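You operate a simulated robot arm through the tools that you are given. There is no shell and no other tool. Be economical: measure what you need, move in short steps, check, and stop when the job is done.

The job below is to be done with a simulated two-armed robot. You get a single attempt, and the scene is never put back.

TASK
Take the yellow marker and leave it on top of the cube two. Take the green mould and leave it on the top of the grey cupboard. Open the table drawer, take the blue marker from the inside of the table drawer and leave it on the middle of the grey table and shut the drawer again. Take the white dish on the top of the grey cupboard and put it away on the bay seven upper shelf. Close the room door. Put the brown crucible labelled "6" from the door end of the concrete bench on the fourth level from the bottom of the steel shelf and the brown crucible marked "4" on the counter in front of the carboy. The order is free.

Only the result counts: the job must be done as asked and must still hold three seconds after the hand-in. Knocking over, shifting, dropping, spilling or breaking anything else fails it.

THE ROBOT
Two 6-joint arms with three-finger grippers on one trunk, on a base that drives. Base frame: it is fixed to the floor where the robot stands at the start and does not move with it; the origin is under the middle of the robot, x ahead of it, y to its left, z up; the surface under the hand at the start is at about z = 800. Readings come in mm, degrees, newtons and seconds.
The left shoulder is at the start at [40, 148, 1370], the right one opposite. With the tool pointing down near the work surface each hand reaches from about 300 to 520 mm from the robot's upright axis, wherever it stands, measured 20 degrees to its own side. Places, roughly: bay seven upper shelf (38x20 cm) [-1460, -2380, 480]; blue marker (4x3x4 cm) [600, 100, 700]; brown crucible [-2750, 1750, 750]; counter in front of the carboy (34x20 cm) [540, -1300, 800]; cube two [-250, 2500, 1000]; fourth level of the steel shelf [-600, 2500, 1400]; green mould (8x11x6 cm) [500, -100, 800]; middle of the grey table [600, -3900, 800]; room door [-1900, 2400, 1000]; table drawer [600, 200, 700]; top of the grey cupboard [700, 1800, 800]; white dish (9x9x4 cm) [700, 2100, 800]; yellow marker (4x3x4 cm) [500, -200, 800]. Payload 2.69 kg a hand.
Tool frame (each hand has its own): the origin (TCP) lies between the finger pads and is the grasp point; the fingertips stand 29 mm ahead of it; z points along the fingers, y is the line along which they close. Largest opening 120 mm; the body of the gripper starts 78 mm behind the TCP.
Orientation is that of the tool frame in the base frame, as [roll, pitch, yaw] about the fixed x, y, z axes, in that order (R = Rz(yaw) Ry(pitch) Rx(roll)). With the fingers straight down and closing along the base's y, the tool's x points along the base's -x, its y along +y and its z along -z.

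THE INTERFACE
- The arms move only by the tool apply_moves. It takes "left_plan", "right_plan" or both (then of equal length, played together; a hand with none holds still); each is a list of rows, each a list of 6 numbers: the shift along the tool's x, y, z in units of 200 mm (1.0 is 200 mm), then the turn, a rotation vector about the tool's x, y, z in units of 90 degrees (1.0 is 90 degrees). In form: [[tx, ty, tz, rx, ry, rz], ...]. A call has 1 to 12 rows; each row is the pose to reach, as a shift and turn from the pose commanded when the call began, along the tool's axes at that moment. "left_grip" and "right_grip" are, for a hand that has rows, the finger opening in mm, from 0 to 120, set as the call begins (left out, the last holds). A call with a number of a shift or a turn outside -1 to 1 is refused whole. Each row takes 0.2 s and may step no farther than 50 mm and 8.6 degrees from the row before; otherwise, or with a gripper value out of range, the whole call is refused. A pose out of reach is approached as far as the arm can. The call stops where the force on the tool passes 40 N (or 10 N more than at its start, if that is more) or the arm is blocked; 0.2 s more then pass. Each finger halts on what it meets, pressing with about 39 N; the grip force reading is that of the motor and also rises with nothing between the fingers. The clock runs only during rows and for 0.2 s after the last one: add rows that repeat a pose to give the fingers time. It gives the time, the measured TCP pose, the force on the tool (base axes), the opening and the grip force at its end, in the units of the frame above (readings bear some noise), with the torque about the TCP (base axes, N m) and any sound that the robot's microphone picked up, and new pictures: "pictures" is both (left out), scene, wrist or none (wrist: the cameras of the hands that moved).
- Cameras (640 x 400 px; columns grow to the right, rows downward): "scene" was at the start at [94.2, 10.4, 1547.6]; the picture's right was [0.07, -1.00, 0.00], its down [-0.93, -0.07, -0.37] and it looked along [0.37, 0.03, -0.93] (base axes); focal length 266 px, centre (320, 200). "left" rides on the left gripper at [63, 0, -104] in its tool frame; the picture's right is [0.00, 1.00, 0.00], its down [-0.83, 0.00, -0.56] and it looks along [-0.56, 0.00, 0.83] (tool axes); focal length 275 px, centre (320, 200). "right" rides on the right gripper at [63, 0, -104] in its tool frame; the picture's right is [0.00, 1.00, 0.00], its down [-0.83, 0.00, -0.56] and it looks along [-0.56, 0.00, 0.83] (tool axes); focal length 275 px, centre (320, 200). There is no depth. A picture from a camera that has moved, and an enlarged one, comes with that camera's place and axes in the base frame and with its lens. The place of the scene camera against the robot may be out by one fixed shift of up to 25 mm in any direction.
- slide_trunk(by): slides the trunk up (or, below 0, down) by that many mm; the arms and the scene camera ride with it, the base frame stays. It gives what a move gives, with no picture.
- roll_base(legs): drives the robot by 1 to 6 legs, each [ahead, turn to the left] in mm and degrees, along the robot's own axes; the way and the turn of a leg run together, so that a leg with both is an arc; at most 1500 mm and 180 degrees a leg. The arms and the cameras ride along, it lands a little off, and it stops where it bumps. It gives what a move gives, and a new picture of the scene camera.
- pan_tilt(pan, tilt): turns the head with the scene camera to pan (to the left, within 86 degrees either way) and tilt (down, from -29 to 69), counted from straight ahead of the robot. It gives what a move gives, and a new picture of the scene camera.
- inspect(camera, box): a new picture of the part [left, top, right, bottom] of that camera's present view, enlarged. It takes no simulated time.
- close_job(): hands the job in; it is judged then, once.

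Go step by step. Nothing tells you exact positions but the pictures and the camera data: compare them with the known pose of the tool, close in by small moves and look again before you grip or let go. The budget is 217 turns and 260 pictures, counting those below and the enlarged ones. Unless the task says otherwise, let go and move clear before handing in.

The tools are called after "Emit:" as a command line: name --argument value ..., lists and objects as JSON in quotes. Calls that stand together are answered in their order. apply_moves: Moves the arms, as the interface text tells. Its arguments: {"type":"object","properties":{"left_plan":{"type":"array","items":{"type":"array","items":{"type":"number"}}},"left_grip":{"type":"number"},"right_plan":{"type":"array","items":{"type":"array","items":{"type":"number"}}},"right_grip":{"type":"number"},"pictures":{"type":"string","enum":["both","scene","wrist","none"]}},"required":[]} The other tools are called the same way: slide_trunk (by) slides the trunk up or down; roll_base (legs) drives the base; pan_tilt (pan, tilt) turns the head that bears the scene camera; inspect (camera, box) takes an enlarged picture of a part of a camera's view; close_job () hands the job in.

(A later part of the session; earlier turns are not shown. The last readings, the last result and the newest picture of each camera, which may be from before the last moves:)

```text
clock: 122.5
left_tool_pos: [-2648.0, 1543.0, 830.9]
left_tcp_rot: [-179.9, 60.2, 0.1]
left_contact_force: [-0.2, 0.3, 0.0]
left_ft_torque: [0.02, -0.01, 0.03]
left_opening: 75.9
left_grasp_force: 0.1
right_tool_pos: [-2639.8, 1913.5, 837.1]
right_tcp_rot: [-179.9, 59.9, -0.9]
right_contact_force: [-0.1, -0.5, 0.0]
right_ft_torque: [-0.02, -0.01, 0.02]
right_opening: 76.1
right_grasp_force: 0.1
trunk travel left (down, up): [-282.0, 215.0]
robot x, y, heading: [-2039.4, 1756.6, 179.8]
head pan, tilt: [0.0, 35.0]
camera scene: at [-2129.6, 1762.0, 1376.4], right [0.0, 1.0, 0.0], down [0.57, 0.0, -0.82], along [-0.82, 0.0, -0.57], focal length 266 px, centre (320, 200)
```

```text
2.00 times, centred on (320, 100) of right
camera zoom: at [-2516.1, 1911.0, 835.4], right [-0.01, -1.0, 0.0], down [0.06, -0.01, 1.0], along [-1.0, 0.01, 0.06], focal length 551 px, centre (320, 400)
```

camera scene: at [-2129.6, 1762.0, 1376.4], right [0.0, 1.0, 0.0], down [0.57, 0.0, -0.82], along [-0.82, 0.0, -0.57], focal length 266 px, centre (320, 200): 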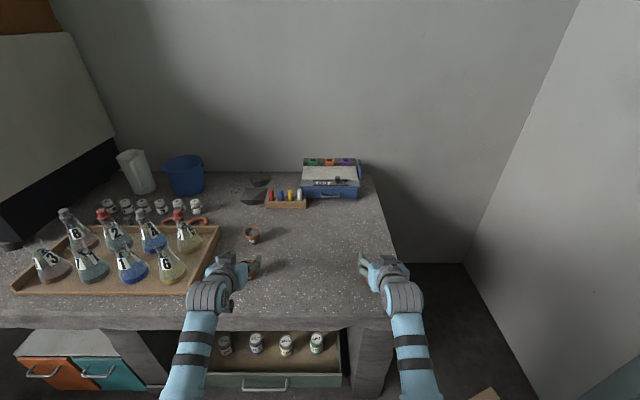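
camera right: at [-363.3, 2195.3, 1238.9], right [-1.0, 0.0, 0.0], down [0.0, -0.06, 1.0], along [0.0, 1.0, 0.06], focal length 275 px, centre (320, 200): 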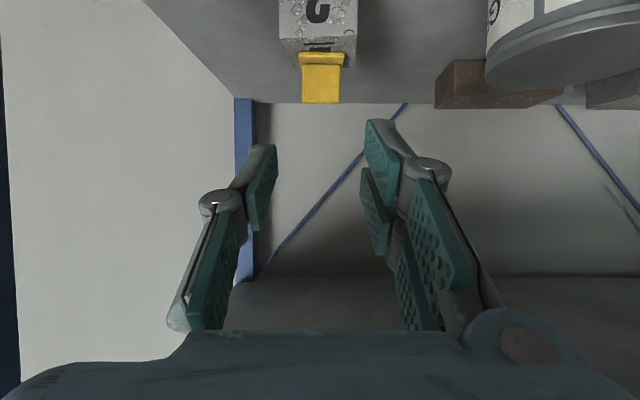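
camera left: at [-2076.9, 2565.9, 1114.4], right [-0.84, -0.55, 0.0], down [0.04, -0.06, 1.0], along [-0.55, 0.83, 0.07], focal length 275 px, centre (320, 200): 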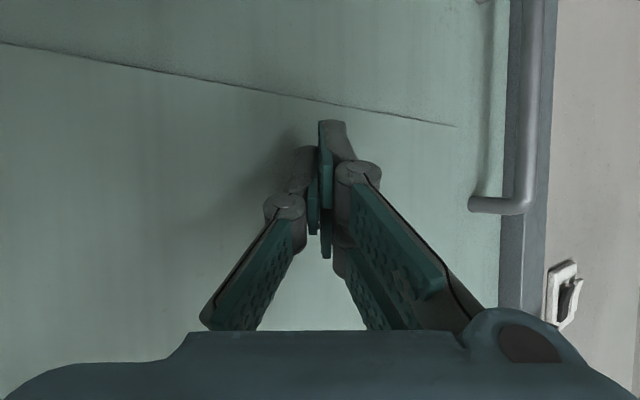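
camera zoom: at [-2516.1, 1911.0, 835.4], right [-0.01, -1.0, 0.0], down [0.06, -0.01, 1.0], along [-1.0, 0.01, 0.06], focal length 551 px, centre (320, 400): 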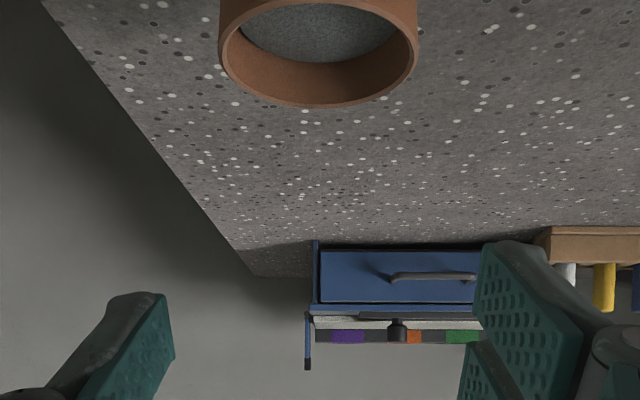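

Emit:
slide_trunk --by -50

Emit:
apply_moves --left_plan '[[0.02, 0.02, 0.12, 0, 0, 0], [0.045, 0.0375, 0.25, 0, 0, 0], [0.045, 0.0375, 0.25, 0, 0, 0]]' --right_plan '[[0.055, 0, 0.1, 0, 0, 0], [0.11, 0, 0.197, 0, 0, 0], [0.11, 0, 0.197, 0, 0, 0]]'

```text
clock: 123.5
left_tool_pos: [-2647.7, 1542.1, 781.1]
left_tcp_rot: [179.9, 60.3, 0.0]
left_contact_force: [-0.1, -0.4, -1.0]
left_ft_torque: [0.0, 0.0, 0.0]
left_opening: 75.8
left_grasp_force: 0.0
right_tool_pos: [-2639.0, 1912.4, 788.4]
right_tcp_rot: [-179.9, 59.8, -0.9]
right_contact_force: [0.4, -0.4, 0.6]
right_ft_torque: [-0.02, 0.0, 0.01]
right_opening: 75.7
right_grasp_force: 0.1
trunk travel left (down, up): [-232.0, 265.0]
robot x, y, heading: [-2040.0, 1754.1, 180.2]
head pan, tilt: [0.0, 35.0]
```

```text
clock: 124.3
left_tool_pos: [-2686.9, 1533.9, 749.2]
left_tcp_rot: [-180.0, 60.3, 0.1]
left_contact_force: [0.9, -0.2, 0.5]
left_ft_torque: [-0.03, 0.01, -0.07]
left_opening: 76.0
left_grasp_force: 0.0
right_tool_pos: [-2661.1, 1913.5, 749.5]
right_tcp_rot: [-179.9, 59.8, -0.8]
right_contact_force: [-0.8, -0.1, -0.6]
right_ft_torque: [0.01, 0.0, -0.01]
right_opening: 75.6
right_grasp_force: 0.0
trunk travel left (down, up): [-232.0, 265.0]
robot x, y, heading: [-2039.1, 1754.4, 179.9]
head pan, tilt: [0.0, 35.0]
camera scene: at [-2130.1, 1762.0, 1327.0], right [0.0, 1.0, 0.0], down [0.57, 0.0, -0.82], along [-0.82, 0.0, -0.57], focal length 266 px, centre (320, 200)
camera right: at [-2539.1, 1911.3, 747.4], right [-0.01, -1.0, 0.0], down [0.06, -0.01, 1.0], along [-1.0, 0.01, 0.06], focal length 275 px, centre (320, 200)
camera left: at [-2566.0, 1533.5, 747.0], right [0.0, -1.0, 0.0], down [0.07, 0.0, 1.0], along [-1.0, 0.0, 0.07], focal length 275 px, centre (320, 200)
```

scene: 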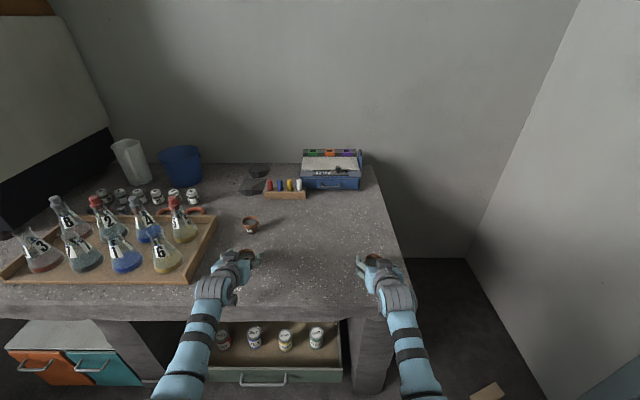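
right: 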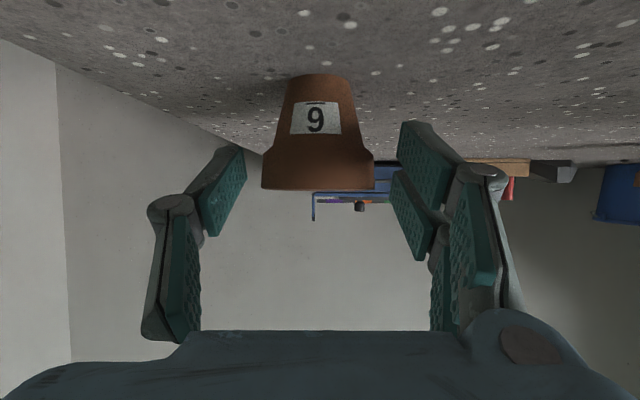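
left: 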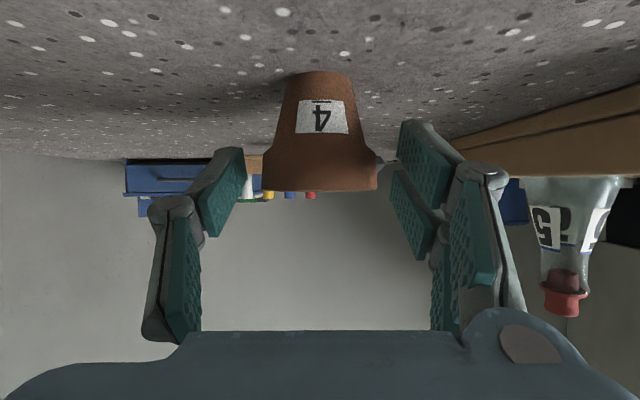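

Both crucibles are centred between fingers; I lower 4 mm and close both.

Emit:
apply_moves --left_plan '[[0.0173, 0, 0.01, 0, 0, 0], [0.0173, 0, 0.01, 0, 0, 0]]' --right_plan '[[0.0173, 0, 0.01, 0, 0, 0], [0.0173, 0, 0.01, 0, 0, 0]]' --pictures "none"

Emit:
apply_moves --left_plan '[[0, 0, 0, 0, 0, 0], [0, 0, 0, 0, 0, 0], [0, 0, 0, 0, 0, 0], [0, 0, 0, 0, 0, 0]]' --right_plan '[[0, 0, 0, 0, 0, 0], [0, 0, 0, 0, 0, 0], [0, 0, 0, 0, 0, 0], [0, 0, 0, 0, 0, 0]]' --left_grip 30 --right_grip 30 --pictures "wrist"

```text
clock: 124.9
left_tool_pos: [-2688.2, 1534.5, 743.8]
left_tcp_rot: [-180.0, 60.2, 0.2]
left_contact_force: [0.3, -0.2, 0.3]
left_ft_torque: [0.0, -0.02, 0.0]
left_opening: 75.7
left_grasp_force: 0.2
right_tool_pos: [-2661.9, 1914.7, 744.5]
right_tcp_rot: [-180.0, 59.9, -0.9]
right_contact_force: [0.5, 0.5, -0.4]
right_ft_torque: [0.0, -0.01, 0.0]
right_opening: 75.9
right_grasp_force: 0.0
trunk travel left (down, up): [-232.0, 265.0]
robot x, y, heading: [-2038.2, 1756.0, 180.1]
head pan, tilt: [0.0, 35.0]
```

```text
clock: 125.9
left_tool_pos: [-2688.0, 1534.5, 744.9]
left_tcp_rot: [-180.0, 60.1, 0.1]
left_contact_force: [-1.1, -0.5, 0.8]
left_ft_torque: [-0.04, 0.03, 0.0]
left_opening: 52.0
left_grasp_force: 39.0
right_tool_pos: [-2662.6, 1912.7, 745.6]
right_tcp_rot: [-179.9, 59.8, -0.9]
right_contact_force: [-1.0, 0.6, 1.3]
right_ft_torque: [-0.01, 0.03, -0.01]
right_opening: 52.1
right_grasp_force: 39.1
trunk travel left (down, up): [-232.0, 265.0]
robot x, y, heading: [-2042.8, 1753.0, 180.1]
head pan, tilt: [0.0, 35.0]
camera right: at [-2539.5, 1911.5, 743.0], right [-0.01, -1.0, 0.0], down [0.06, -0.01, 1.0], along [-1.0, 0.01, 0.06], focal length 275 px, centre (320, 200)
camera left: at [-2566.3, 1533.5, 742.5], right [0.0, -1.0, 0.0], down [0.07, 0.0, 1.0], along [-1.0, 0.0, 0.07], focal length 275 px, centre (320, 200)
```

right: 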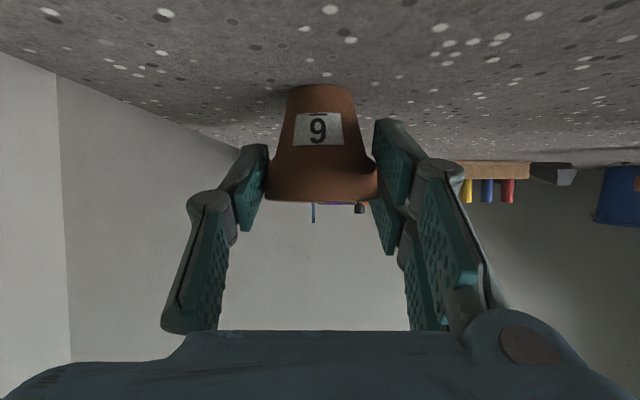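
left: 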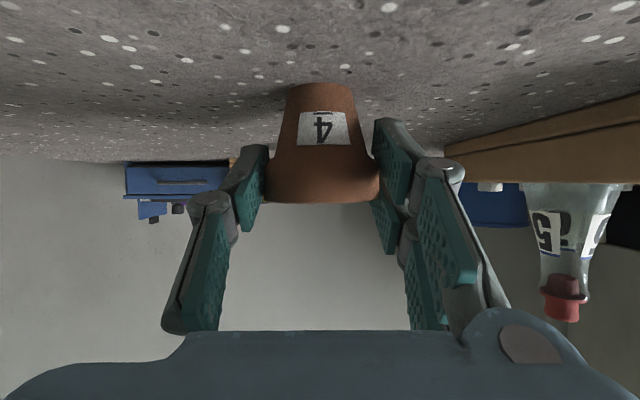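

Both are gripped at the 52 mm rim. I lift with the trunk and back off.

Emit:
slide_trunk --by 200

Emit:
roll_base --legs '[[-350, 0]]'

Emit:
inspect --camera "right" --box '[0, 0, 640, 400]'

```text
clock: 128.0
left_tool_pos: [-2687.8, 1534.5, 945.2]
left_tcp_rot: [-180.0, 60.1, 0.2]
left_contact_force: [0.0, 0.6, -0.3]
left_ft_torque: [0.01, 0.03, -0.04]
left_opening: 51.7
left_grasp_force: 39.0
right_tool_pos: [-2661.9, 1913.5, 943.5]
right_tcp_rot: [-179.9, 59.8, -0.9]
right_contact_force: [-0.2, -0.3, -1.0]
right_ft_torque: [0.02, -0.05, 0.0]
right_opening: 52.1
right_grasp_force: 38.6
trunk travel left (down, up): [-432.0, 65.0]
robot x, y, heading: [-2040.0, 1756.0, 179.9]
head pan, tilt: [0.0, 35.0]
```

```text
clock: 130.3
left_tool_pos: [-2343.0, 1533.0, 943.0]
left_tcp_rot: [180.0, 60.1, 0.3]
left_contact_force: [-0.9, -0.6, -0.2]
left_ft_torque: [-0.05, -0.02, 0.01]
left_opening: 51.8
left_grasp_force: 39.0
right_tool_pos: [-2320.3, 1910.9, 943.8]
right_tcp_rot: [-179.9, 59.6, -0.6]
right_contact_force: [0.1, 0.1, 0.2]
right_ft_torque: [0.02, -0.02, 0.02]
right_opening: 52.1
right_grasp_force: 39.0
trunk travel left (down, up): [-432.0, 65.0]
robot x, y, heading: [-1693.7, 1755.9, -180.0]
head pan, tilt: [0.0, 35.0]
camera scene: at [-1788.8, 1761.7, 1526.5], right [0.0, 1.0, 0.0], down [0.58, 0.0, -0.82], along [-0.82, 0.0, -0.58], focal length 266 px, centre (320, 200)
```

scene: 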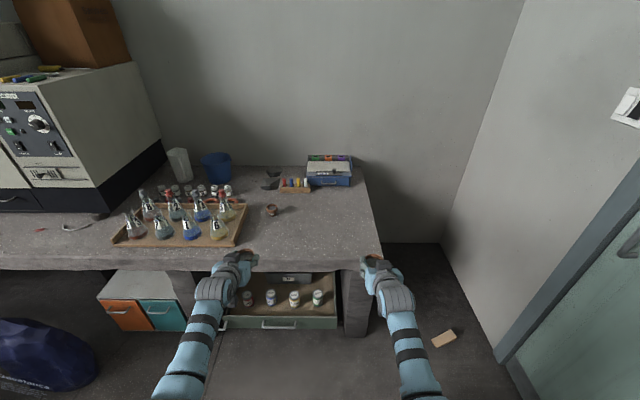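

```text
1.00 times, centred on (320, 200) of right (not enlarged: the box is as wide or as high as the picture)
camera zoom: at [-2196.7, 1909.6, 941.6], right [-0.01, -1.0, 0.0], down [0.06, -0.01, 1.0], along [-1.0, 0.01, 0.06], focal length 275 px, centre (320, 200)
```

zoom: 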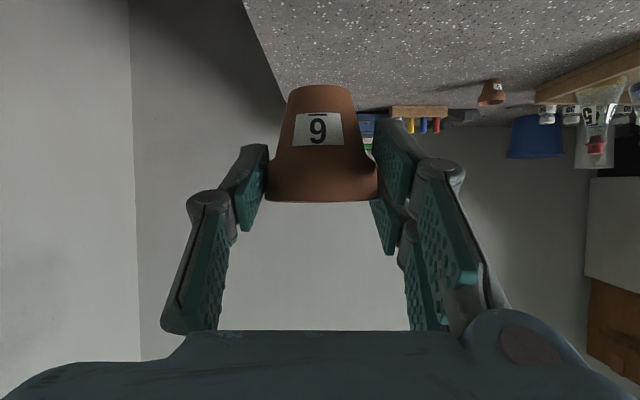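

Now to the steel shelf. I raise the trunk fully, reverse diagonally and turn to face the shelf from a distance.

Emit:
slide_trunk --by 65

Emit:
roll_base --legs '[[0, -23.8], [-1130, 0], [0, -66.2]]'

Emit:
pan_tilt --pan 0 --tilt 15

```text
clock: 131.3
left_tool_pos: [-2340.7, 1532.2, 1008.1]
left_tcp_rot: [-180.0, 60.2, 0.4]
left_contact_force: [-0.9, -0.8, -0.1]
left_ft_torque: [0.0, -0.03, 0.0]
left_opening: 51.3
left_grasp_force: 39.1
right_tool_pos: [-2318.2, 1910.6, 1009.2]
right_tcp_rot: [-179.9, 59.9, -0.6]
right_contact_force: [-0.4, -0.1, -1.2]
right_ft_torque: [0.0, -0.01, -0.01]
right_opening: 51.9
right_grasp_force: 39.2
trunk travel left (down, up): [-497.0, 0.0]
robot x, y, heading: [-1696.2, 1753.8, -180.0]
head pan, tilt: [0.0, 35.0]
```

```text
clock: 141.2
left_tool_pos: [-886.3, 1948.3, 1008.3]
left_tcp_rot: [-179.9, 60.1, -89.8]
left_contact_force: [0.9, -0.5, 0.2]
left_ft_torque: [-0.02, -0.01, 0.01]
left_opening: 51.6
left_grasp_force: 38.9
right_tool_pos: [-510.0, 1922.8, 1009.8]
right_tcp_rot: [-179.9, 59.8, -90.9]
right_contact_force: [1.1, -0.5, -1.0]
right_ft_torque: [-0.03, -0.03, 0.0]
right_opening: 52.0
right_grasp_force: 38.9
trunk travel left (down, up): [-497.0, 0.0]
robot x, y, heading: [-670.0, 1299.4, 89.8]
head pan, tilt: [0.0, 35.0]
camera scene: at [-650.0, 1414.8, 1590.8], right [1.0, 0.0, 0.0], down [0.0, -0.57, -0.82], along [0.0, 0.82, -0.57], focal length 266 px, centre (320, 200)
```

scene: 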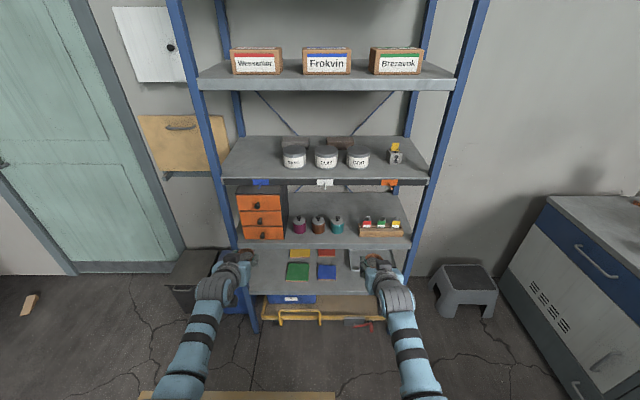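

```text
clock: 142.0
left_tool_pos: [-887.6, 1948.8, 1008.3]
left_tcp_rot: [180.0, 60.1, -90.0]
left_contact_force: [-0.9, 0.8, -0.5]
left_ft_torque: [-0.04, -0.02, -0.01]
left_opening: 51.8
left_grasp_force: 38.9
right_tool_pos: [-508.5, 1922.7, 1008.6]
right_tcp_rot: [-179.9, 59.8, -91.1]
right_contact_force: [0.1, -0.6, -0.8]
right_ft_torque: [0.0, -0.01, -0.01]
right_opening: 52.3
right_grasp_force: 39.0
trunk travel left (down, up): [-497.0, 0.0]
robot x, y, heading: [-662.3, 1303.0, 89.9]
head pan, tilt: [0.0, 15.0]
camera scene: at [-649.3, 1420.2, 1622.7], right [1.0, 0.0, 0.0], down [0.0, -0.26, -0.97], along [0.0, 0.97, -0.26], focal length 266 px, centre (320, 200)
```

scene: 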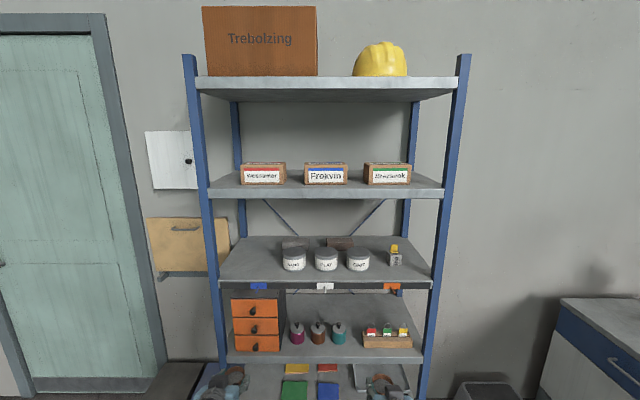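

Level four carries the three boxes, with a free strip in front of them. I raise the right hand and draw the left one in.

Emit:
apply_moves --right_plan '[[-0.195, 0, -0.1125, 0, 0, 0], [-0.39, 0, -0.225, 0, 0, 0], [-0.585, 0, -0.3375, 0, 0, 0], [-0.78, 0, -0.45, 0, 0, 0], [-0.975, 0, -0.5625, 0, 0, 0]]' --left_plan '[[0.14, 0.105, -0.122, 0, 0, 0], [0.28, 0.21, -0.244, 0, 0, 0], [0.42, 0.315, -0.366, 0, 0, 0], [0.56, 0.42, -0.488, 0, 0, 0], [0.7, 0.525, -0.61, 0, 0, 0]]' --pictures "none"

Emit:
apply_moves --right_plan '[[-0.19, 0, -0.11, 0, 0, 0], [-0.38, 0, -0.22, 0, 0, 0], [-0.57, 0, -0.33, 0, 0, 0], [-0.76, 0, -0.44, 0, 0, 0], [-0.95, 0, -0.55, 0, 0, 0]]'

```text
clock: 143.2
left_tool_pos: [-994.1, 1770.7, 946.3]
left_tcp_rot: [-179.8, 60.2, -89.7]
left_contact_force: [1.2, -1.3, -0.7]
left_ft_torque: [0.01, -0.01, 0.02]
left_opening: 51.4
left_grasp_force: 38.5
right_tool_pos: [-510.1, 1921.2, 1235.3]
right_tcp_rot: [-179.6, 59.9, -90.8]
right_contact_force: [0.0, -0.3, 0.3]
right_ft_torque: [-0.02, -0.02, 0.0]
right_opening: 52.3
right_grasp_force: 39.0
trunk travel left (down, up): [-497.0, 0.0]
robot x, y, heading: [-667.0, 1303.7, 89.9]
head pan, tilt: [0.0, 15.0]
```

```text
clock: 144.4
left_tool_pos: [-993.5, 1771.6, 946.6]
left_tcp_rot: [-180.0, 60.2, -89.9]
left_contact_force: [1.2, -0.7, -0.6]
left_ft_torque: [-0.01, 0.0, 0.0]
left_opening: 51.7
left_grasp_force: 39.0
right_tool_pos: [-509.8, 1922.6, 1453.9]
right_tcp_rot: [-179.9, 59.8, -91.0]
right_contact_force: [0.3, 1.0, -0.7]
right_ft_torque: [-0.02, 0.02, 0.01]
right_opening: 52.1
right_grasp_force: 39.3
trunk travel left (down, up): [-497.0, 0.0]
robot x, y, heading: [-667.2, 1302.5, 89.9]
head pan, tilt: [0.0, 15.0]
camera scene: at [-649.9, 1419.3, 1622.9], right [1.0, 0.0, 0.0], down [0.0, -0.26, -0.97], along [0.0, 0.97, -0.26], focal length 266 px, centre (320, 200)
camera right: at [-510.6, 1800.5, 1452.4], right [-1.0, 0.02, 0.0], down [-0.01, -0.06, 1.0], along [0.02, 1.0, 0.06], focal length 275 px, centre (320, 200)
```

scene: 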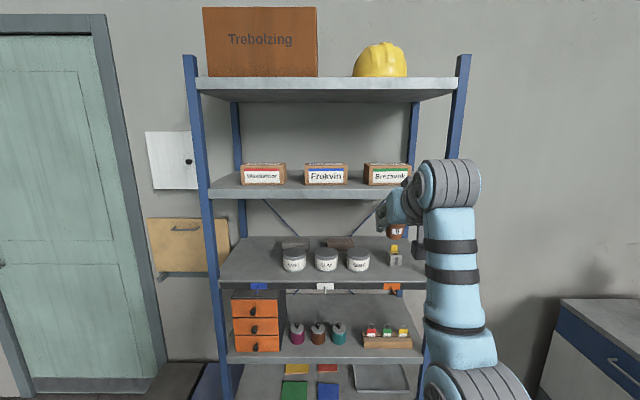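
right: 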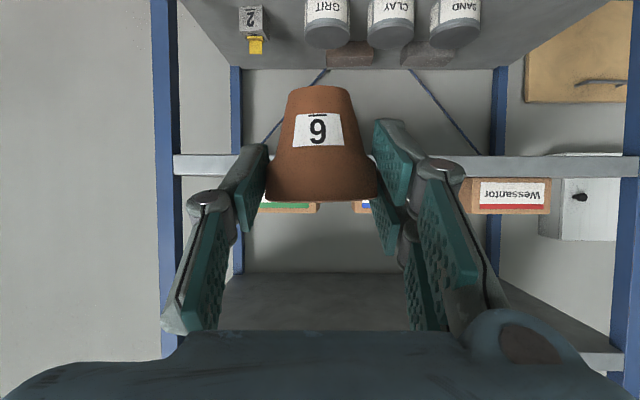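

Emit:
apply_moves --right_plan '[[-0.1, 0.055, -0.06, 0, 0, 0], [-0.208, 0.11, -0.12, 0, 0, 0]]' --pictures "none"

Emit:
roll_base --legs '[[300, 0]]'

Emit:
inspect --camera "right" --box '[0, 0, 640, 400]'

```text
clock: 145.0
left_tool_pos: [-994.5, 1771.8, 946.6]
left_tcp_rot: [-179.9, 60.2, -89.8]
left_contact_force: [-0.5, 0.2, -1.5]
left_ft_torque: [-0.03, 0.02, -0.03]
left_opening: 51.6
left_grasp_force: 39.5
right_tool_pos: [-533.0, 1924.4, 1502.1]
right_tcp_rot: [-179.8, 59.9, -90.9]
right_contact_force: [0.3, 0.2, -0.7]
right_ft_torque: [0.03, -0.01, -0.02]
right_opening: 52.3
right_grasp_force: 38.9
trunk travel left (down, up): [-497.0, 0.0]
robot x, y, heading: [-666.8, 1303.9, 89.6]
head pan, tilt: [0.0, 15.0]
```

```text
clock: 147.1
left_tool_pos: [-994.2, 2069.3, 948.7]
left_tcp_rot: [-179.9, 60.3, -89.8]
left_contact_force: [-0.1, -0.3, 0.3]
left_ft_torque: [0.01, -0.01, -0.01]
left_opening: 51.7
left_grasp_force: 39.1
right_tool_pos: [-532.2, 2220.4, 1504.0]
right_tcp_rot: [-179.9, 60.0, -90.8]
right_contact_force: [-0.5, -0.4, -0.5]
right_ft_torque: [-0.05, -0.01, 0.02]
right_opening: 52.2
right_grasp_force: 39.1
trunk travel left (down, up): [-497.0, 0.0]
robot x, y, heading: [-668.1, 1601.1, 90.1]
head pan, tilt: [0.0, 15.0]
camera scene: at [-649.4, 1715.9, 1623.2], right [1.0, 0.0, 0.0], down [0.0, -0.26, -0.97], along [0.0, 0.97, -0.26], focal length 266 px, centre (320, 200)
```

scene: 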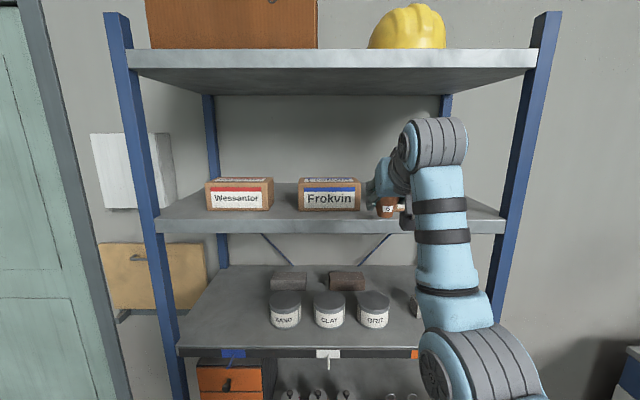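

```text
1.00 times, centred on (320, 200) of right (not enlarged: the box is as wide or as high as the picture)
camera zoom: at [-533.1, 2098.4, 1501.0], right [-1.0, 0.01, 0.0], down [-0.01, -0.07, 1.0], along [0.01, 1.0, 0.07], focal length 275 px, centre (320, 200)
```

zoom: 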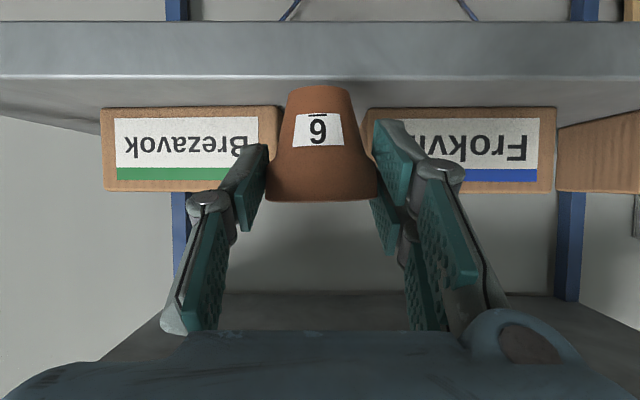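

The strip before the boxes is only 55 mm deep, so I'll use the free space right of "Brezavok" (between x≈-368 and the post at ≈-262) with the hand yawed 30° to keep clear of the post. I reposition the base sideways first.

Emit:
roll_base --legs '[[-350, 0], [0, -35], [350, 0], [0, 35]]'

Emit:
apply_moves --right_plan '[[0, 0, 0, 0.072, 0, 0.042], [0, 0, 0, 0.144, 0, 0.084], [0, 0, 0, 0.217, 0, 0.125], [0, 0, 0, 0.289, 0, 0.167], [0, 0, 0, 0.289, 0, 0.167]]'

```text
clock: 154.6
left_tool_pos: [-791.6, 2004.5, 947.5]
left_tcp_rot: [180.0, 60.2, -89.6]
left_contact_force: [0.2, -0.3, -0.8]
left_ft_torque: [-0.02, -0.02, 0.01]
left_opening: 51.7
left_grasp_force: 39.2
right_tool_pos: [-331.9, 2159.1, 1502.2]
right_tcp_rot: [-180.0, 59.8, -90.6]
right_contact_force: [-0.1, 0.8, -0.5]
right_ft_torque: [-0.02, 0.01, -0.03]
right_opening: 51.9
right_grasp_force: 39.7
trunk travel left (down, up): [-497.0, 0.0]
robot x, y, heading: [-463.6, 1533.2, 90.0]
head pan, tilt: [0.0, 15.0]
camera scene: at [-446.8, 1654.0, 1622.8], right [1.0, 0.0, 0.0], down [0.0, -0.26, -0.97], along [0.0, 0.97, -0.26], focal length 266 px, centre (320, 200)
```

scene: 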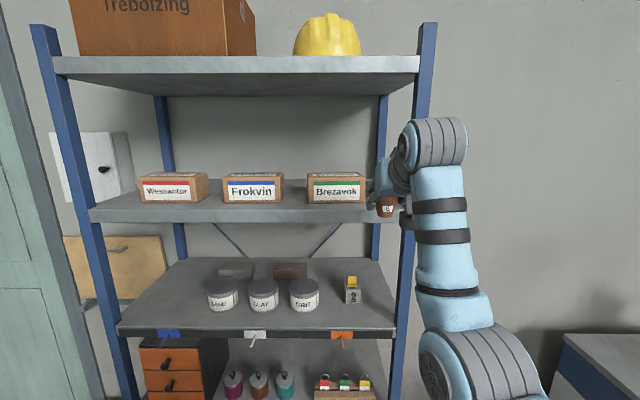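

```text
clock: 155.8
left_tool_pos: [-794.1, 2003.4, 946.3]
left_tcp_rot: [-179.9, 60.0, -89.4]
left_contact_force: [0.1, 0.9, -0.6]
left_ft_torque: [0.0, -0.04, 0.01]
left_opening: 51.7
left_grasp_force: 39.1
right_tool_pos: [-332.9, 2159.1, 1501.6]
right_tcp_rot: [-179.8, 59.9, -120.7]
right_contact_force: [-0.2, -0.4, 0.3]
right_ft_torque: [0.01, 0.03, -0.02]
right_opening: 51.8
right_grasp_force: 39.0
trunk travel left (down, up): [-497.0, 0.0]
robot x, y, heading: [-463.5, 1529.5, 89.9]
head pan, tilt: [0.0, 15.0]
camera scene: at [-448.1, 1653.5, 1622.8], right [1.0, 0.0, 0.0], down [0.0, -0.26, -0.97], along [0.0, 0.97, -0.26], focal length 266 px, centre (320, 200)
camera right: at [-393.7, 2052.9, 1499.3], right [-0.86, 0.51, -0.01], down [-0.04, -0.05, 1.0], along [0.51, 0.86, 0.06], focal length 275 px, centre (320, 200)
```

scene: 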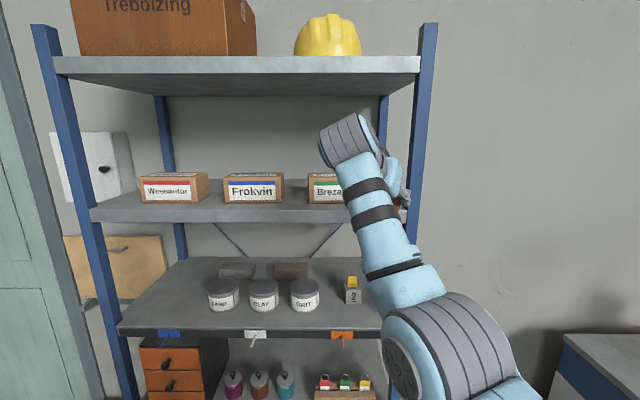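
right: 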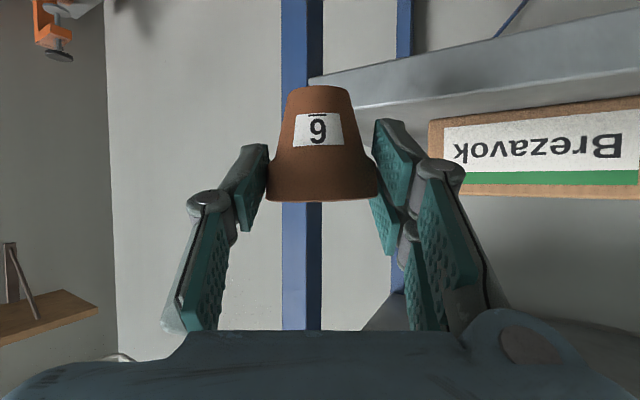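

The diagonal is too tight against the post. Instead I set it in the front strip beside Brezavok's right corner (x≈-334), hand straight again; I undo the yaw and remeasure.

Emit:
apply_moves --right_plan '[[0, 0, 0, -0.074, 0, -0.043], [0, 0, 0, -0.148, 0, -0.085], [0, 0, 0, -0.221, 0, -0.128], [0, 0, 0, -0.295, 0, -0.1706], [0, 0, 0, -0.295, 0, -0.1706]]' --pictures "wrist"

Emit:
roll_base --legs '[[50, 0]]'

Emit:
inspect --camera "right" --box '[160, 0, 480, 200]'

```text
clock: 157.0
left_tool_pos: [-794.0, 2003.5, 946.5]
left_tcp_rot: [-179.8, 60.1, -89.6]
left_contact_force: [-0.2, 0.0, -0.7]
left_ft_torque: [0.01, 0.02, -0.01]
left_opening: 51.8
left_grasp_force: 39.0
right_tool_pos: [-333.0, 2160.0, 1501.4]
right_tcp_rot: [-179.9, 59.8, -90.0]
right_contact_force: [-0.3, -0.3, -0.4]
right_ft_torque: [-0.02, 0.0, -0.01]
right_opening: 52.1
right_grasp_force: 38.6
trunk travel left (down, up): [-497.0, 0.0]
robot x, y, heading: [-466.5, 1533.6, 90.1]
head pan, tilt: [0.0, 15.0]
camera right: at [-331.3, 2035.9, 1499.4], right [-1.0, 0.0, 0.0], down [0.0, -0.06, 1.0], along [0.0, 1.0, 0.06], focal length 275 px, centre (320, 200)
```

right: 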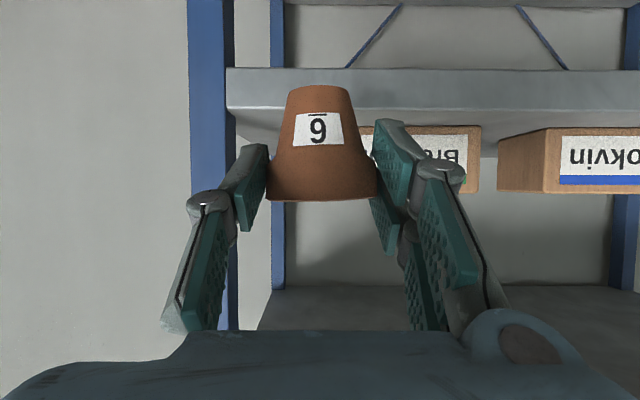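

```text
clock: 157.9
left_tool_pos: [-794.8, 2045.2, 949.7]
left_tcp_rot: [-179.8, 60.5, -89.5]
left_contact_force: [0.5, -0.2, -1.2]
left_ft_torque: [0.01, 0.0, -0.02]
left_opening: 51.6
left_grasp_force: 39.2
right_tool_pos: [-334.6, 2195.6, 1506.8]
right_tcp_rot: [-180.0, 60.5, -89.8]
right_contact_force: [-1.0, -0.5, -0.5]
right_ft_torque: [-0.06, -0.01, -0.03]
right_opening: 52.3
right_grasp_force: 38.6
trunk travel left (down, up): [-497.0, 0.0]
robot x, y, heading: [-460.8, 1584.7, 90.3]
head pan, tilt: [0.0, 15.0]
camera scene: at [-448.7, 1692.3, 1623.6], right [1.0, 0.0, 0.0], down [0.0, -0.25, -0.97], along [0.0, 0.97, -0.25], focal length 266 px, centre (320, 200)
```

scene: 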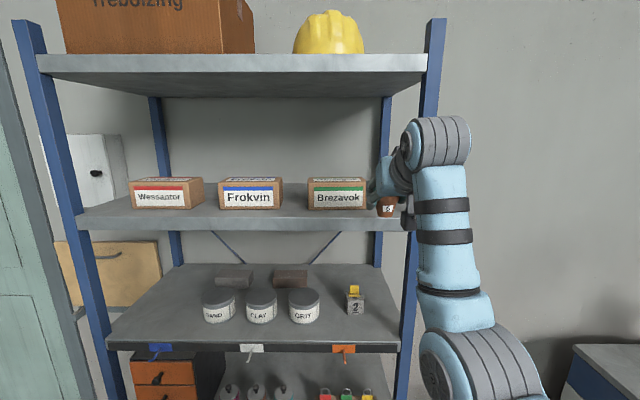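

```text
2.00 times, centred on (320, 100) of right
camera zoom: at [-332.8, 2073.0, 1504.4], right [-1.0, 0.0, -0.01], down [0.0, -0.07, 1.0], along [0.0, 1.0, 0.07], focal length 551 px, centre (320, 400)
```

zoom: 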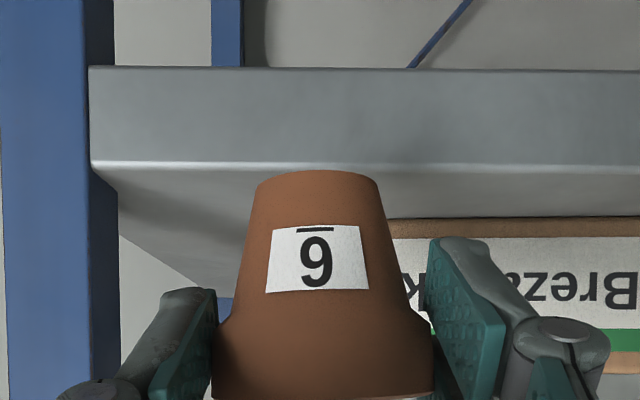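

Emit:
inspect --camera "right" --box '[160, 0, 480, 200]'

Emit:
apply_moves --right_plan '[[-0.13, 0, -0.075, 0, 0, 0], [-0.26, 0, -0.15, 0, 0, 0], [-0.26, 0, -0.15, 0, 0, 0]]' --pictures "none"

Emit:
inspect --camera "right" --box '[160, 0, 480, 200]'

```text
2.00 times, centred on (320, 100) of right
camera zoom: at [-332.8, 2073.0, 1504.4], right [-1.0, 0.0, -0.01], down [0.0, -0.07, 1.0], along [0.0, 1.0, 0.07], focal length 551 px, centre (320, 400)
```

zoom: 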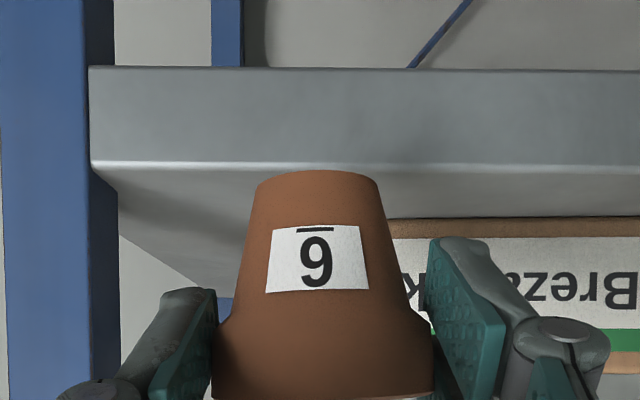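

```text
clock: 158.7
left_tool_pos: [-794.5, 2047.2, 948.8]
left_tcp_rot: [-179.9, 60.4, -89.6]
left_contact_force: [-0.3, -0.7, -0.7]
left_ft_torque: [0.0, -0.01, -0.01]
left_opening: 51.7
left_grasp_force: 38.9
right_tool_pos: [-333.9, 2199.5, 1566.4]
right_tcp_rot: [-179.9, 60.1, -90.0]
right_contact_force: [-1.0, -1.0, -0.7]
right_ft_torque: [0.01, -0.01, -0.01]
right_opening: 52.0
right_grasp_force: 39.3
trunk travel left (down, up): [-497.0, 0.0]
robot x, y, heading: [-462.9, 1582.5, 90.4]
head pan, tilt: [0.0, 15.0]
```

```text
2.00 times, centred on (320, 100) of right
camera zoom: at [-332.9, 2077.1, 1562.8], right [-1.0, 0.0, 0.0], down [0.0, -0.07, 1.0], along [0.0, 1.0, 0.07], focal length 551 px, centre (320, 400)
```

zoom: 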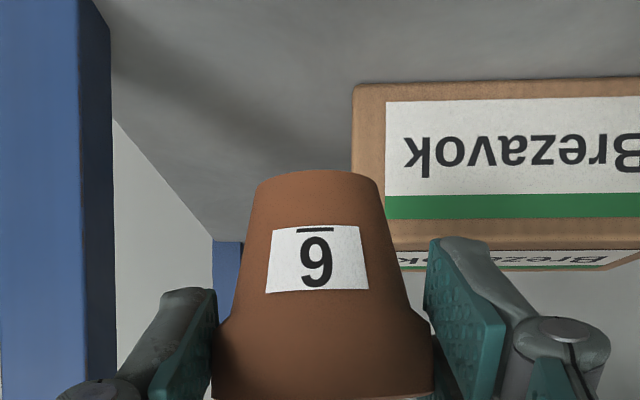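

Refined: shelf edge y≈2252, box fronts y≈2319, level z≈1442, so crucible goes at (-334,2279). I roll 40 mm in and come down to just above.

Emit:
roll_base --legs '[[40, 0]]'

Emit:
apply_moves --right_plan '[[0.05, 0, 0.1, 0, 0, 0], [0.11, 0, 0.21, 0, 0, 0], [0.15, 0, 0.31, 0, 0, 0], [0.15, 0, 0.31, 0, 0, 0]]'

Emit:
inspect --camera "scene" --box '[290, 150, 450, 250]'

```text
clock: 159.6
left_tool_pos: [-794.1, 2084.7, 951.0]
left_tcp_rot: [-179.9, 60.6, -89.5]
left_contact_force: [-0.3, -1.3, -0.8]
left_ft_torque: [0.01, -0.01, 0.01]
left_opening: 51.5
left_grasp_force: 38.7
right_tool_pos: [-333.9, 2233.4, 1569.3]
right_tcp_rot: [-179.9, 60.4, -89.9]
right_contact_force: [0.3, -2.0, -0.2]
right_ft_torque: [-0.02, 0.01, 0.0]
right_opening: 52.0
right_grasp_force: 38.6
trunk travel left (down, up): [-497.0, 0.0]
robot x, y, heading: [-465.4, 1622.9, 90.1]
head pan, tilt: [0.0, 15.0]
camera scene: at [-448.3, 1731.2, 1623.7], right [1.0, 0.0, 0.0], down [0.0, -0.25, -0.97], along [0.0, 0.97, -0.25], focal length 266 px, centre (320, 200)
```

scene: 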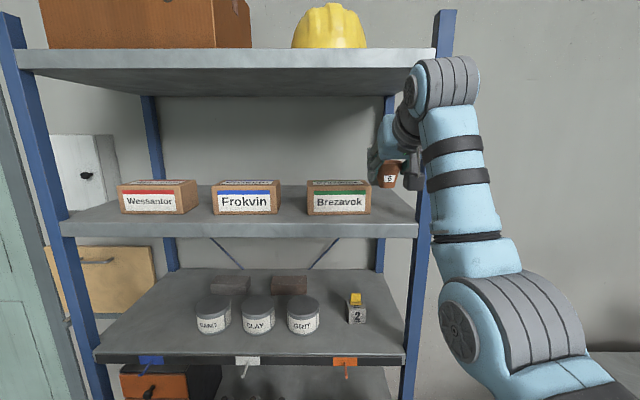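

```text
clock: 160.6
left_tool_pos: [-793.7, 2091.6, 947.0]
left_tcp_rot: [-179.9, 60.0, -89.6]
left_contact_force: [-0.2, 0.1, -0.1]
left_ft_torque: [-0.01, -0.01, -0.05]
left_opening: 51.5
left_grasp_force: 38.5
right_tool_pos: [-334.3, 2284.5, 1505.9]
right_tcp_rot: [-179.7, 60.0, -90.0]
right_contact_force: [-0.2, 1.2, -0.8]
right_ft_torque: [-0.02, -0.04, 0.0]
right_opening: 52.1
right_grasp_force: 38.5
trunk travel left (down, up): [-497.0, 0.0]
robot x, y, heading: [-464.7, 1621.6, 90.3]
head pan, tilt: [0.0, 15.0]
camera scene: at [-448.4, 1744.0, 1622.8], right [1.0, 0.0, 0.0], down [0.0, -0.26, -0.97], along [0.0, 0.97, -0.26], focal length 266 px, centre (320, 200)
camera right: at [-333.5, 2162.3, 1503.1], right [-1.0, 0.0, 0.0], down [0.0, -0.07, 1.0], along [0.0, 1.0, 0.07], focal length 275 px, centre (320, 200)
```

scene: 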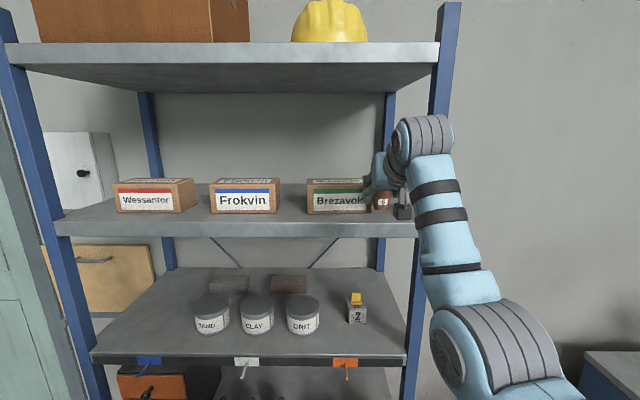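
right: 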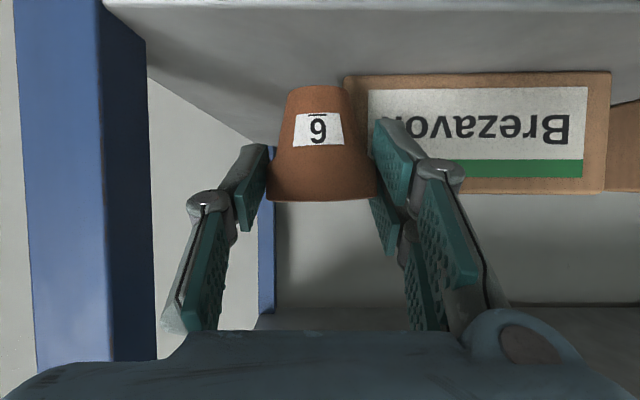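

```text
4.00 times, centred on (370, 200) of scene
camera zoom: at [-448.4, 1744.0, 1622.8], right [1.0, 0.0, 0.0], down [0.0, -0.26, -0.97], along [0.0, 0.97, -0.26], focal length 1065 px, centre (120, 200)
```

zoom: 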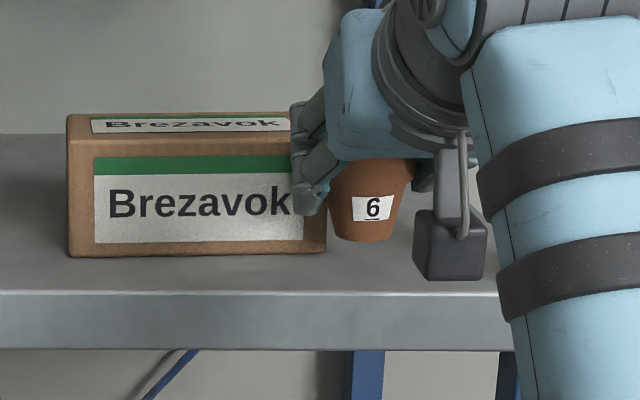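

Position is good (y≈2284, x≈-334). I lower straight down until contact.

Emit:
apply_moves --right_plan '[[0.0433, 0, 0.025, 0, 0, 0], [0.0866, 0, 0.05, 0, 0, 0]]' --pictures "none"

Emit:
apply_moves --right_plan '[[0.013, 0, 0.0075, 0, 0, 0], [0.026, 0, 0.015, 0, 0, 0]]' --pictures "wrist"

```text
clock: 161.2
left_tool_pos: [-793.3, 2091.3, 948.7]
left_tcp_rot: [-179.8, 60.1, -89.6]
left_contact_force: [-0.6, 0.9, -1.6]
left_ft_torque: [-0.01, -0.01, 0.01]
left_opening: 51.7
left_grasp_force: 39.6
right_tool_pos: [-334.5, 2283.9, 1485.8]
right_tcp_rot: [180.0, 60.0, -89.9]
right_contact_force: [-0.9, 0.2, -1.3]
right_ft_torque: [-0.02, 0.0, 0.01]
right_opening: 51.9
right_grasp_force: 38.7
trunk travel left (down, up): [-497.0, 0.0]
robot x, y, heading: [-460.3, 1623.1, 89.8]
head pan, tilt: [0.0, 15.0]
```

```text
clock: 161.8
left_tool_pos: [-794.2, 2089.7, 947.2]
left_tcp_rot: [-180.0, 60.1, -89.5]
left_contact_force: [-0.5, -0.6, -0.7]
left_ft_torque: [0.01, 0.02, 0.0]
left_opening: 51.1
left_grasp_force: 39.3
right_tool_pos: [-335.3, 2282.3, 1484.9]
right_tcp_rot: [-179.9, 60.7, -89.9]
right_contact_force: [1.3, 8.9, 25.2]
right_ft_torque: [0.79, 0.29, -0.14]
right_opening: 52.0
right_grasp_force: 39.3
trunk travel left (down, up): [-497.0, 0.0]
robot x, y, heading: [-462.1, 1624.1, 90.0]
head pan, tilt: [0.0, 15.0]
camera right: at [-333.5, 2159.4, 1481.4], right [-1.0, 0.0, 0.0], down [0.0, -0.08, 1.0], along [0.0, 1.0, 0.08], focal length 275 px, centre (320, 200)
```

right: 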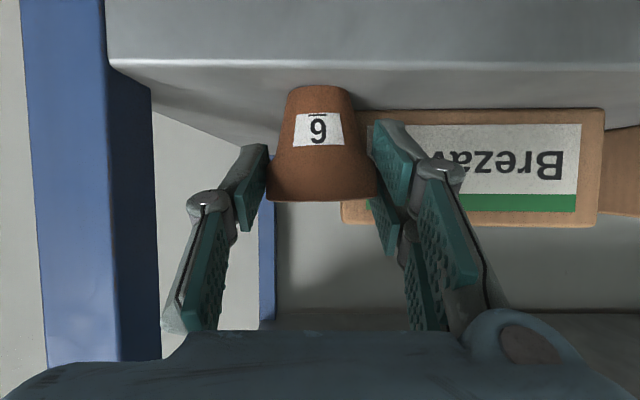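

Contact (25 N). I ease up 4 mm, then open slightly and retreat.

Emit:
apply_moves --right_plan '[[-0.016, 0, -0.012, 0, 0, 0], [-0.016, 0, -0.012, 0, 0, 0]]' --pictures "none"

Emit:
apply_moves --right_plan '[[0, 0, 0, 0, 0, 0], [0, 0, 0, 0, 0, 0]]' --right_grip 68 --pictures "wrist"

```text
clock: 162.4
left_tool_pos: [-794.1, 2089.6, 948.4]
left_tcp_rot: [-180.0, 60.2, -89.6]
left_contact_force: [0.0, -0.3, -0.8]
left_ft_torque: [-0.03, 0.01, 0.0]
left_opening: 51.3
left_grasp_force: 38.8
right_tool_pos: [-334.4, 2282.3, 1485.5]
right_tcp_rot: [-179.9, 59.9, -89.8]
right_contact_force: [0.7, 5.9, 20.5]
right_ft_torque: [0.62, 0.19, -0.09]
right_opening: 52.0
right_grasp_force: 38.7
trunk travel left (down, up): [-497.0, 0.0]
robot x, y, heading: [-464.7, 1622.5, 90.3]
head pan, tilt: [0.0, 15.0]
```

```text
clock: 163.0
left_tool_pos: [-794.5, 2090.4, 947.4]
left_tcp_rot: [-179.9, 60.2, -89.6]
left_contact_force: [-0.4, -0.5, -1.6]
left_ft_torque: [-0.03, -0.02, -0.02]
left_opening: 51.6
left_grasp_force: 39.1
right_tool_pos: [-334.7, 2283.6, 1484.4]
right_tcp_rot: [-179.9, 59.9, -89.9]
right_contact_force: [0.0, 0.5, 0.1]
right_ft_torque: [-0.02, 0.02, 0.03]
right_opening: 68.3
right_grasp_force: 0.1
trunk travel left (down, up): [-497.0, 0.0]
robot x, y, heading: [-465.6, 1622.2, 90.3]
head pan, tilt: [0.0, 15.0]
camera right: at [-333.4, 2160.5, 1481.5], right [-1.0, 0.0, 0.0], down [0.0, -0.06, 1.0], along [0.0, 1.0, 0.06], focal length 275 px, centre (320, 200)
```

right: 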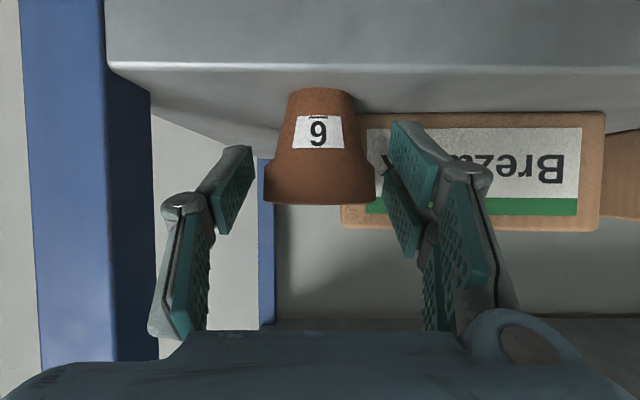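

Emit:
apply_moves --right_plan '[[0, 0, -0.12, 0, 0, 0], [0, 0, -0.3, 0, 0, 0], [0, 0, -0.5, 0, 0, 0]]' --pictures "wrist"

Emit:
roll_base --legs '[[-400, 0]]'

Emit:
inspect --camera "scene" --box '[200, 60, 460, 300]'

```text
clock: 163.8
left_tool_pos: [-794.6, 2089.5, 949.2]
left_tcp_rot: [-179.9, 60.3, -89.5]
left_contact_force: [0.1, -0.6, 0.0]
left_ft_torque: [-0.03, -0.03, 0.03]
left_opening: 51.8
left_grasp_force: 38.3
right_tool_pos: [-333.9, 2193.3, 1534.5]
right_tcp_rot: [-180.0, 60.0, -89.8]
right_contact_force: [0.5, 0.1, 1.8]
right_ft_torque: [0.01, -0.01, -0.03]
right_opening: 68.0
right_grasp_force: 0.0
trunk travel left (down, up): [-497.0, 0.0]
robot x, y, heading: [-464.9, 1624.2, 90.1]
head pan, tilt: [0.0, 15.0]
camera right: at [-333.4, 2072.2, 1532.3], right [-1.0, 0.0, 0.0], down [0.0, -0.07, 1.0], along [0.0, 1.0, 0.07], focal length 275 px, centre (320, 200)
```

right: 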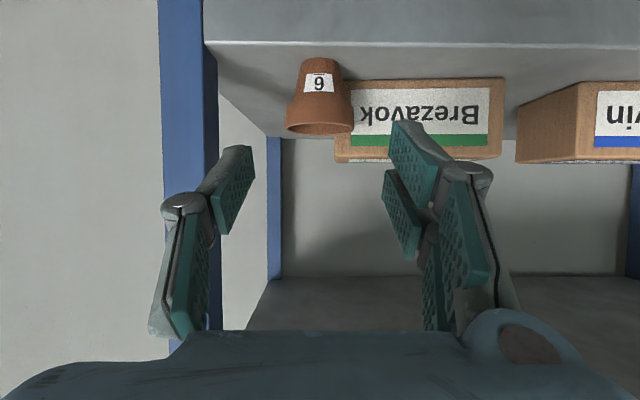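

```text
clock: 166.3
left_tool_pos: [-793.1, 1693.8, 946.2]
left_tcp_rot: [-180.0, 60.0, -89.7]
left_contact_force: [0.1, -0.7, -1.0]
left_ft_torque: [-0.01, 0.02, 0.01]
left_opening: 51.8
left_grasp_force: 38.8
right_tool_pos: [-332.8, 1800.4, 1530.7]
right_tcp_rot: [-179.9, 59.7, -90.0]
right_contact_force: [-0.4, 0.5, -0.2]
right_ft_torque: [0.01, -0.02, -0.02]
right_opening: 68.1
right_grasp_force: 0.1
trunk travel left (down, up): [-497.0, 0.0]
robot x, y, heading: [-463.8, 1222.8, 90.0]
head pan, tilt: [0.0, 15.0]
camera scene: at [-447.0, 1347.8, 1622.5], right [1.0, 0.0, 0.0], down [0.0, -0.26, -0.97], along [0.0, 0.97, -0.26], focal length 266 px, centre (320, 200)
```

scene: 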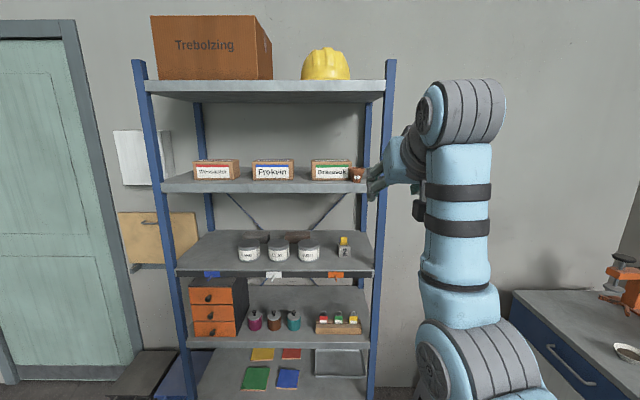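

```text
1.67 times, centred on (330, 180) of scene
camera zoom: at [-447.0, 1347.8, 1622.5], right [1.0, 0.0, 0.0], down [0.0, -0.26, -0.97], along [0.0, 0.97, -0.26], focal length 444 px, centre (303, 233)
```

zoom: 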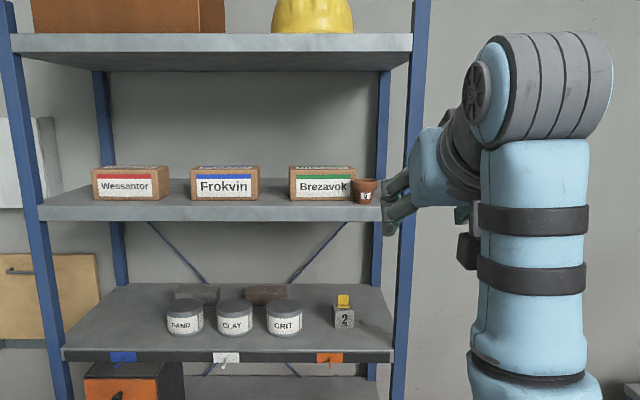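

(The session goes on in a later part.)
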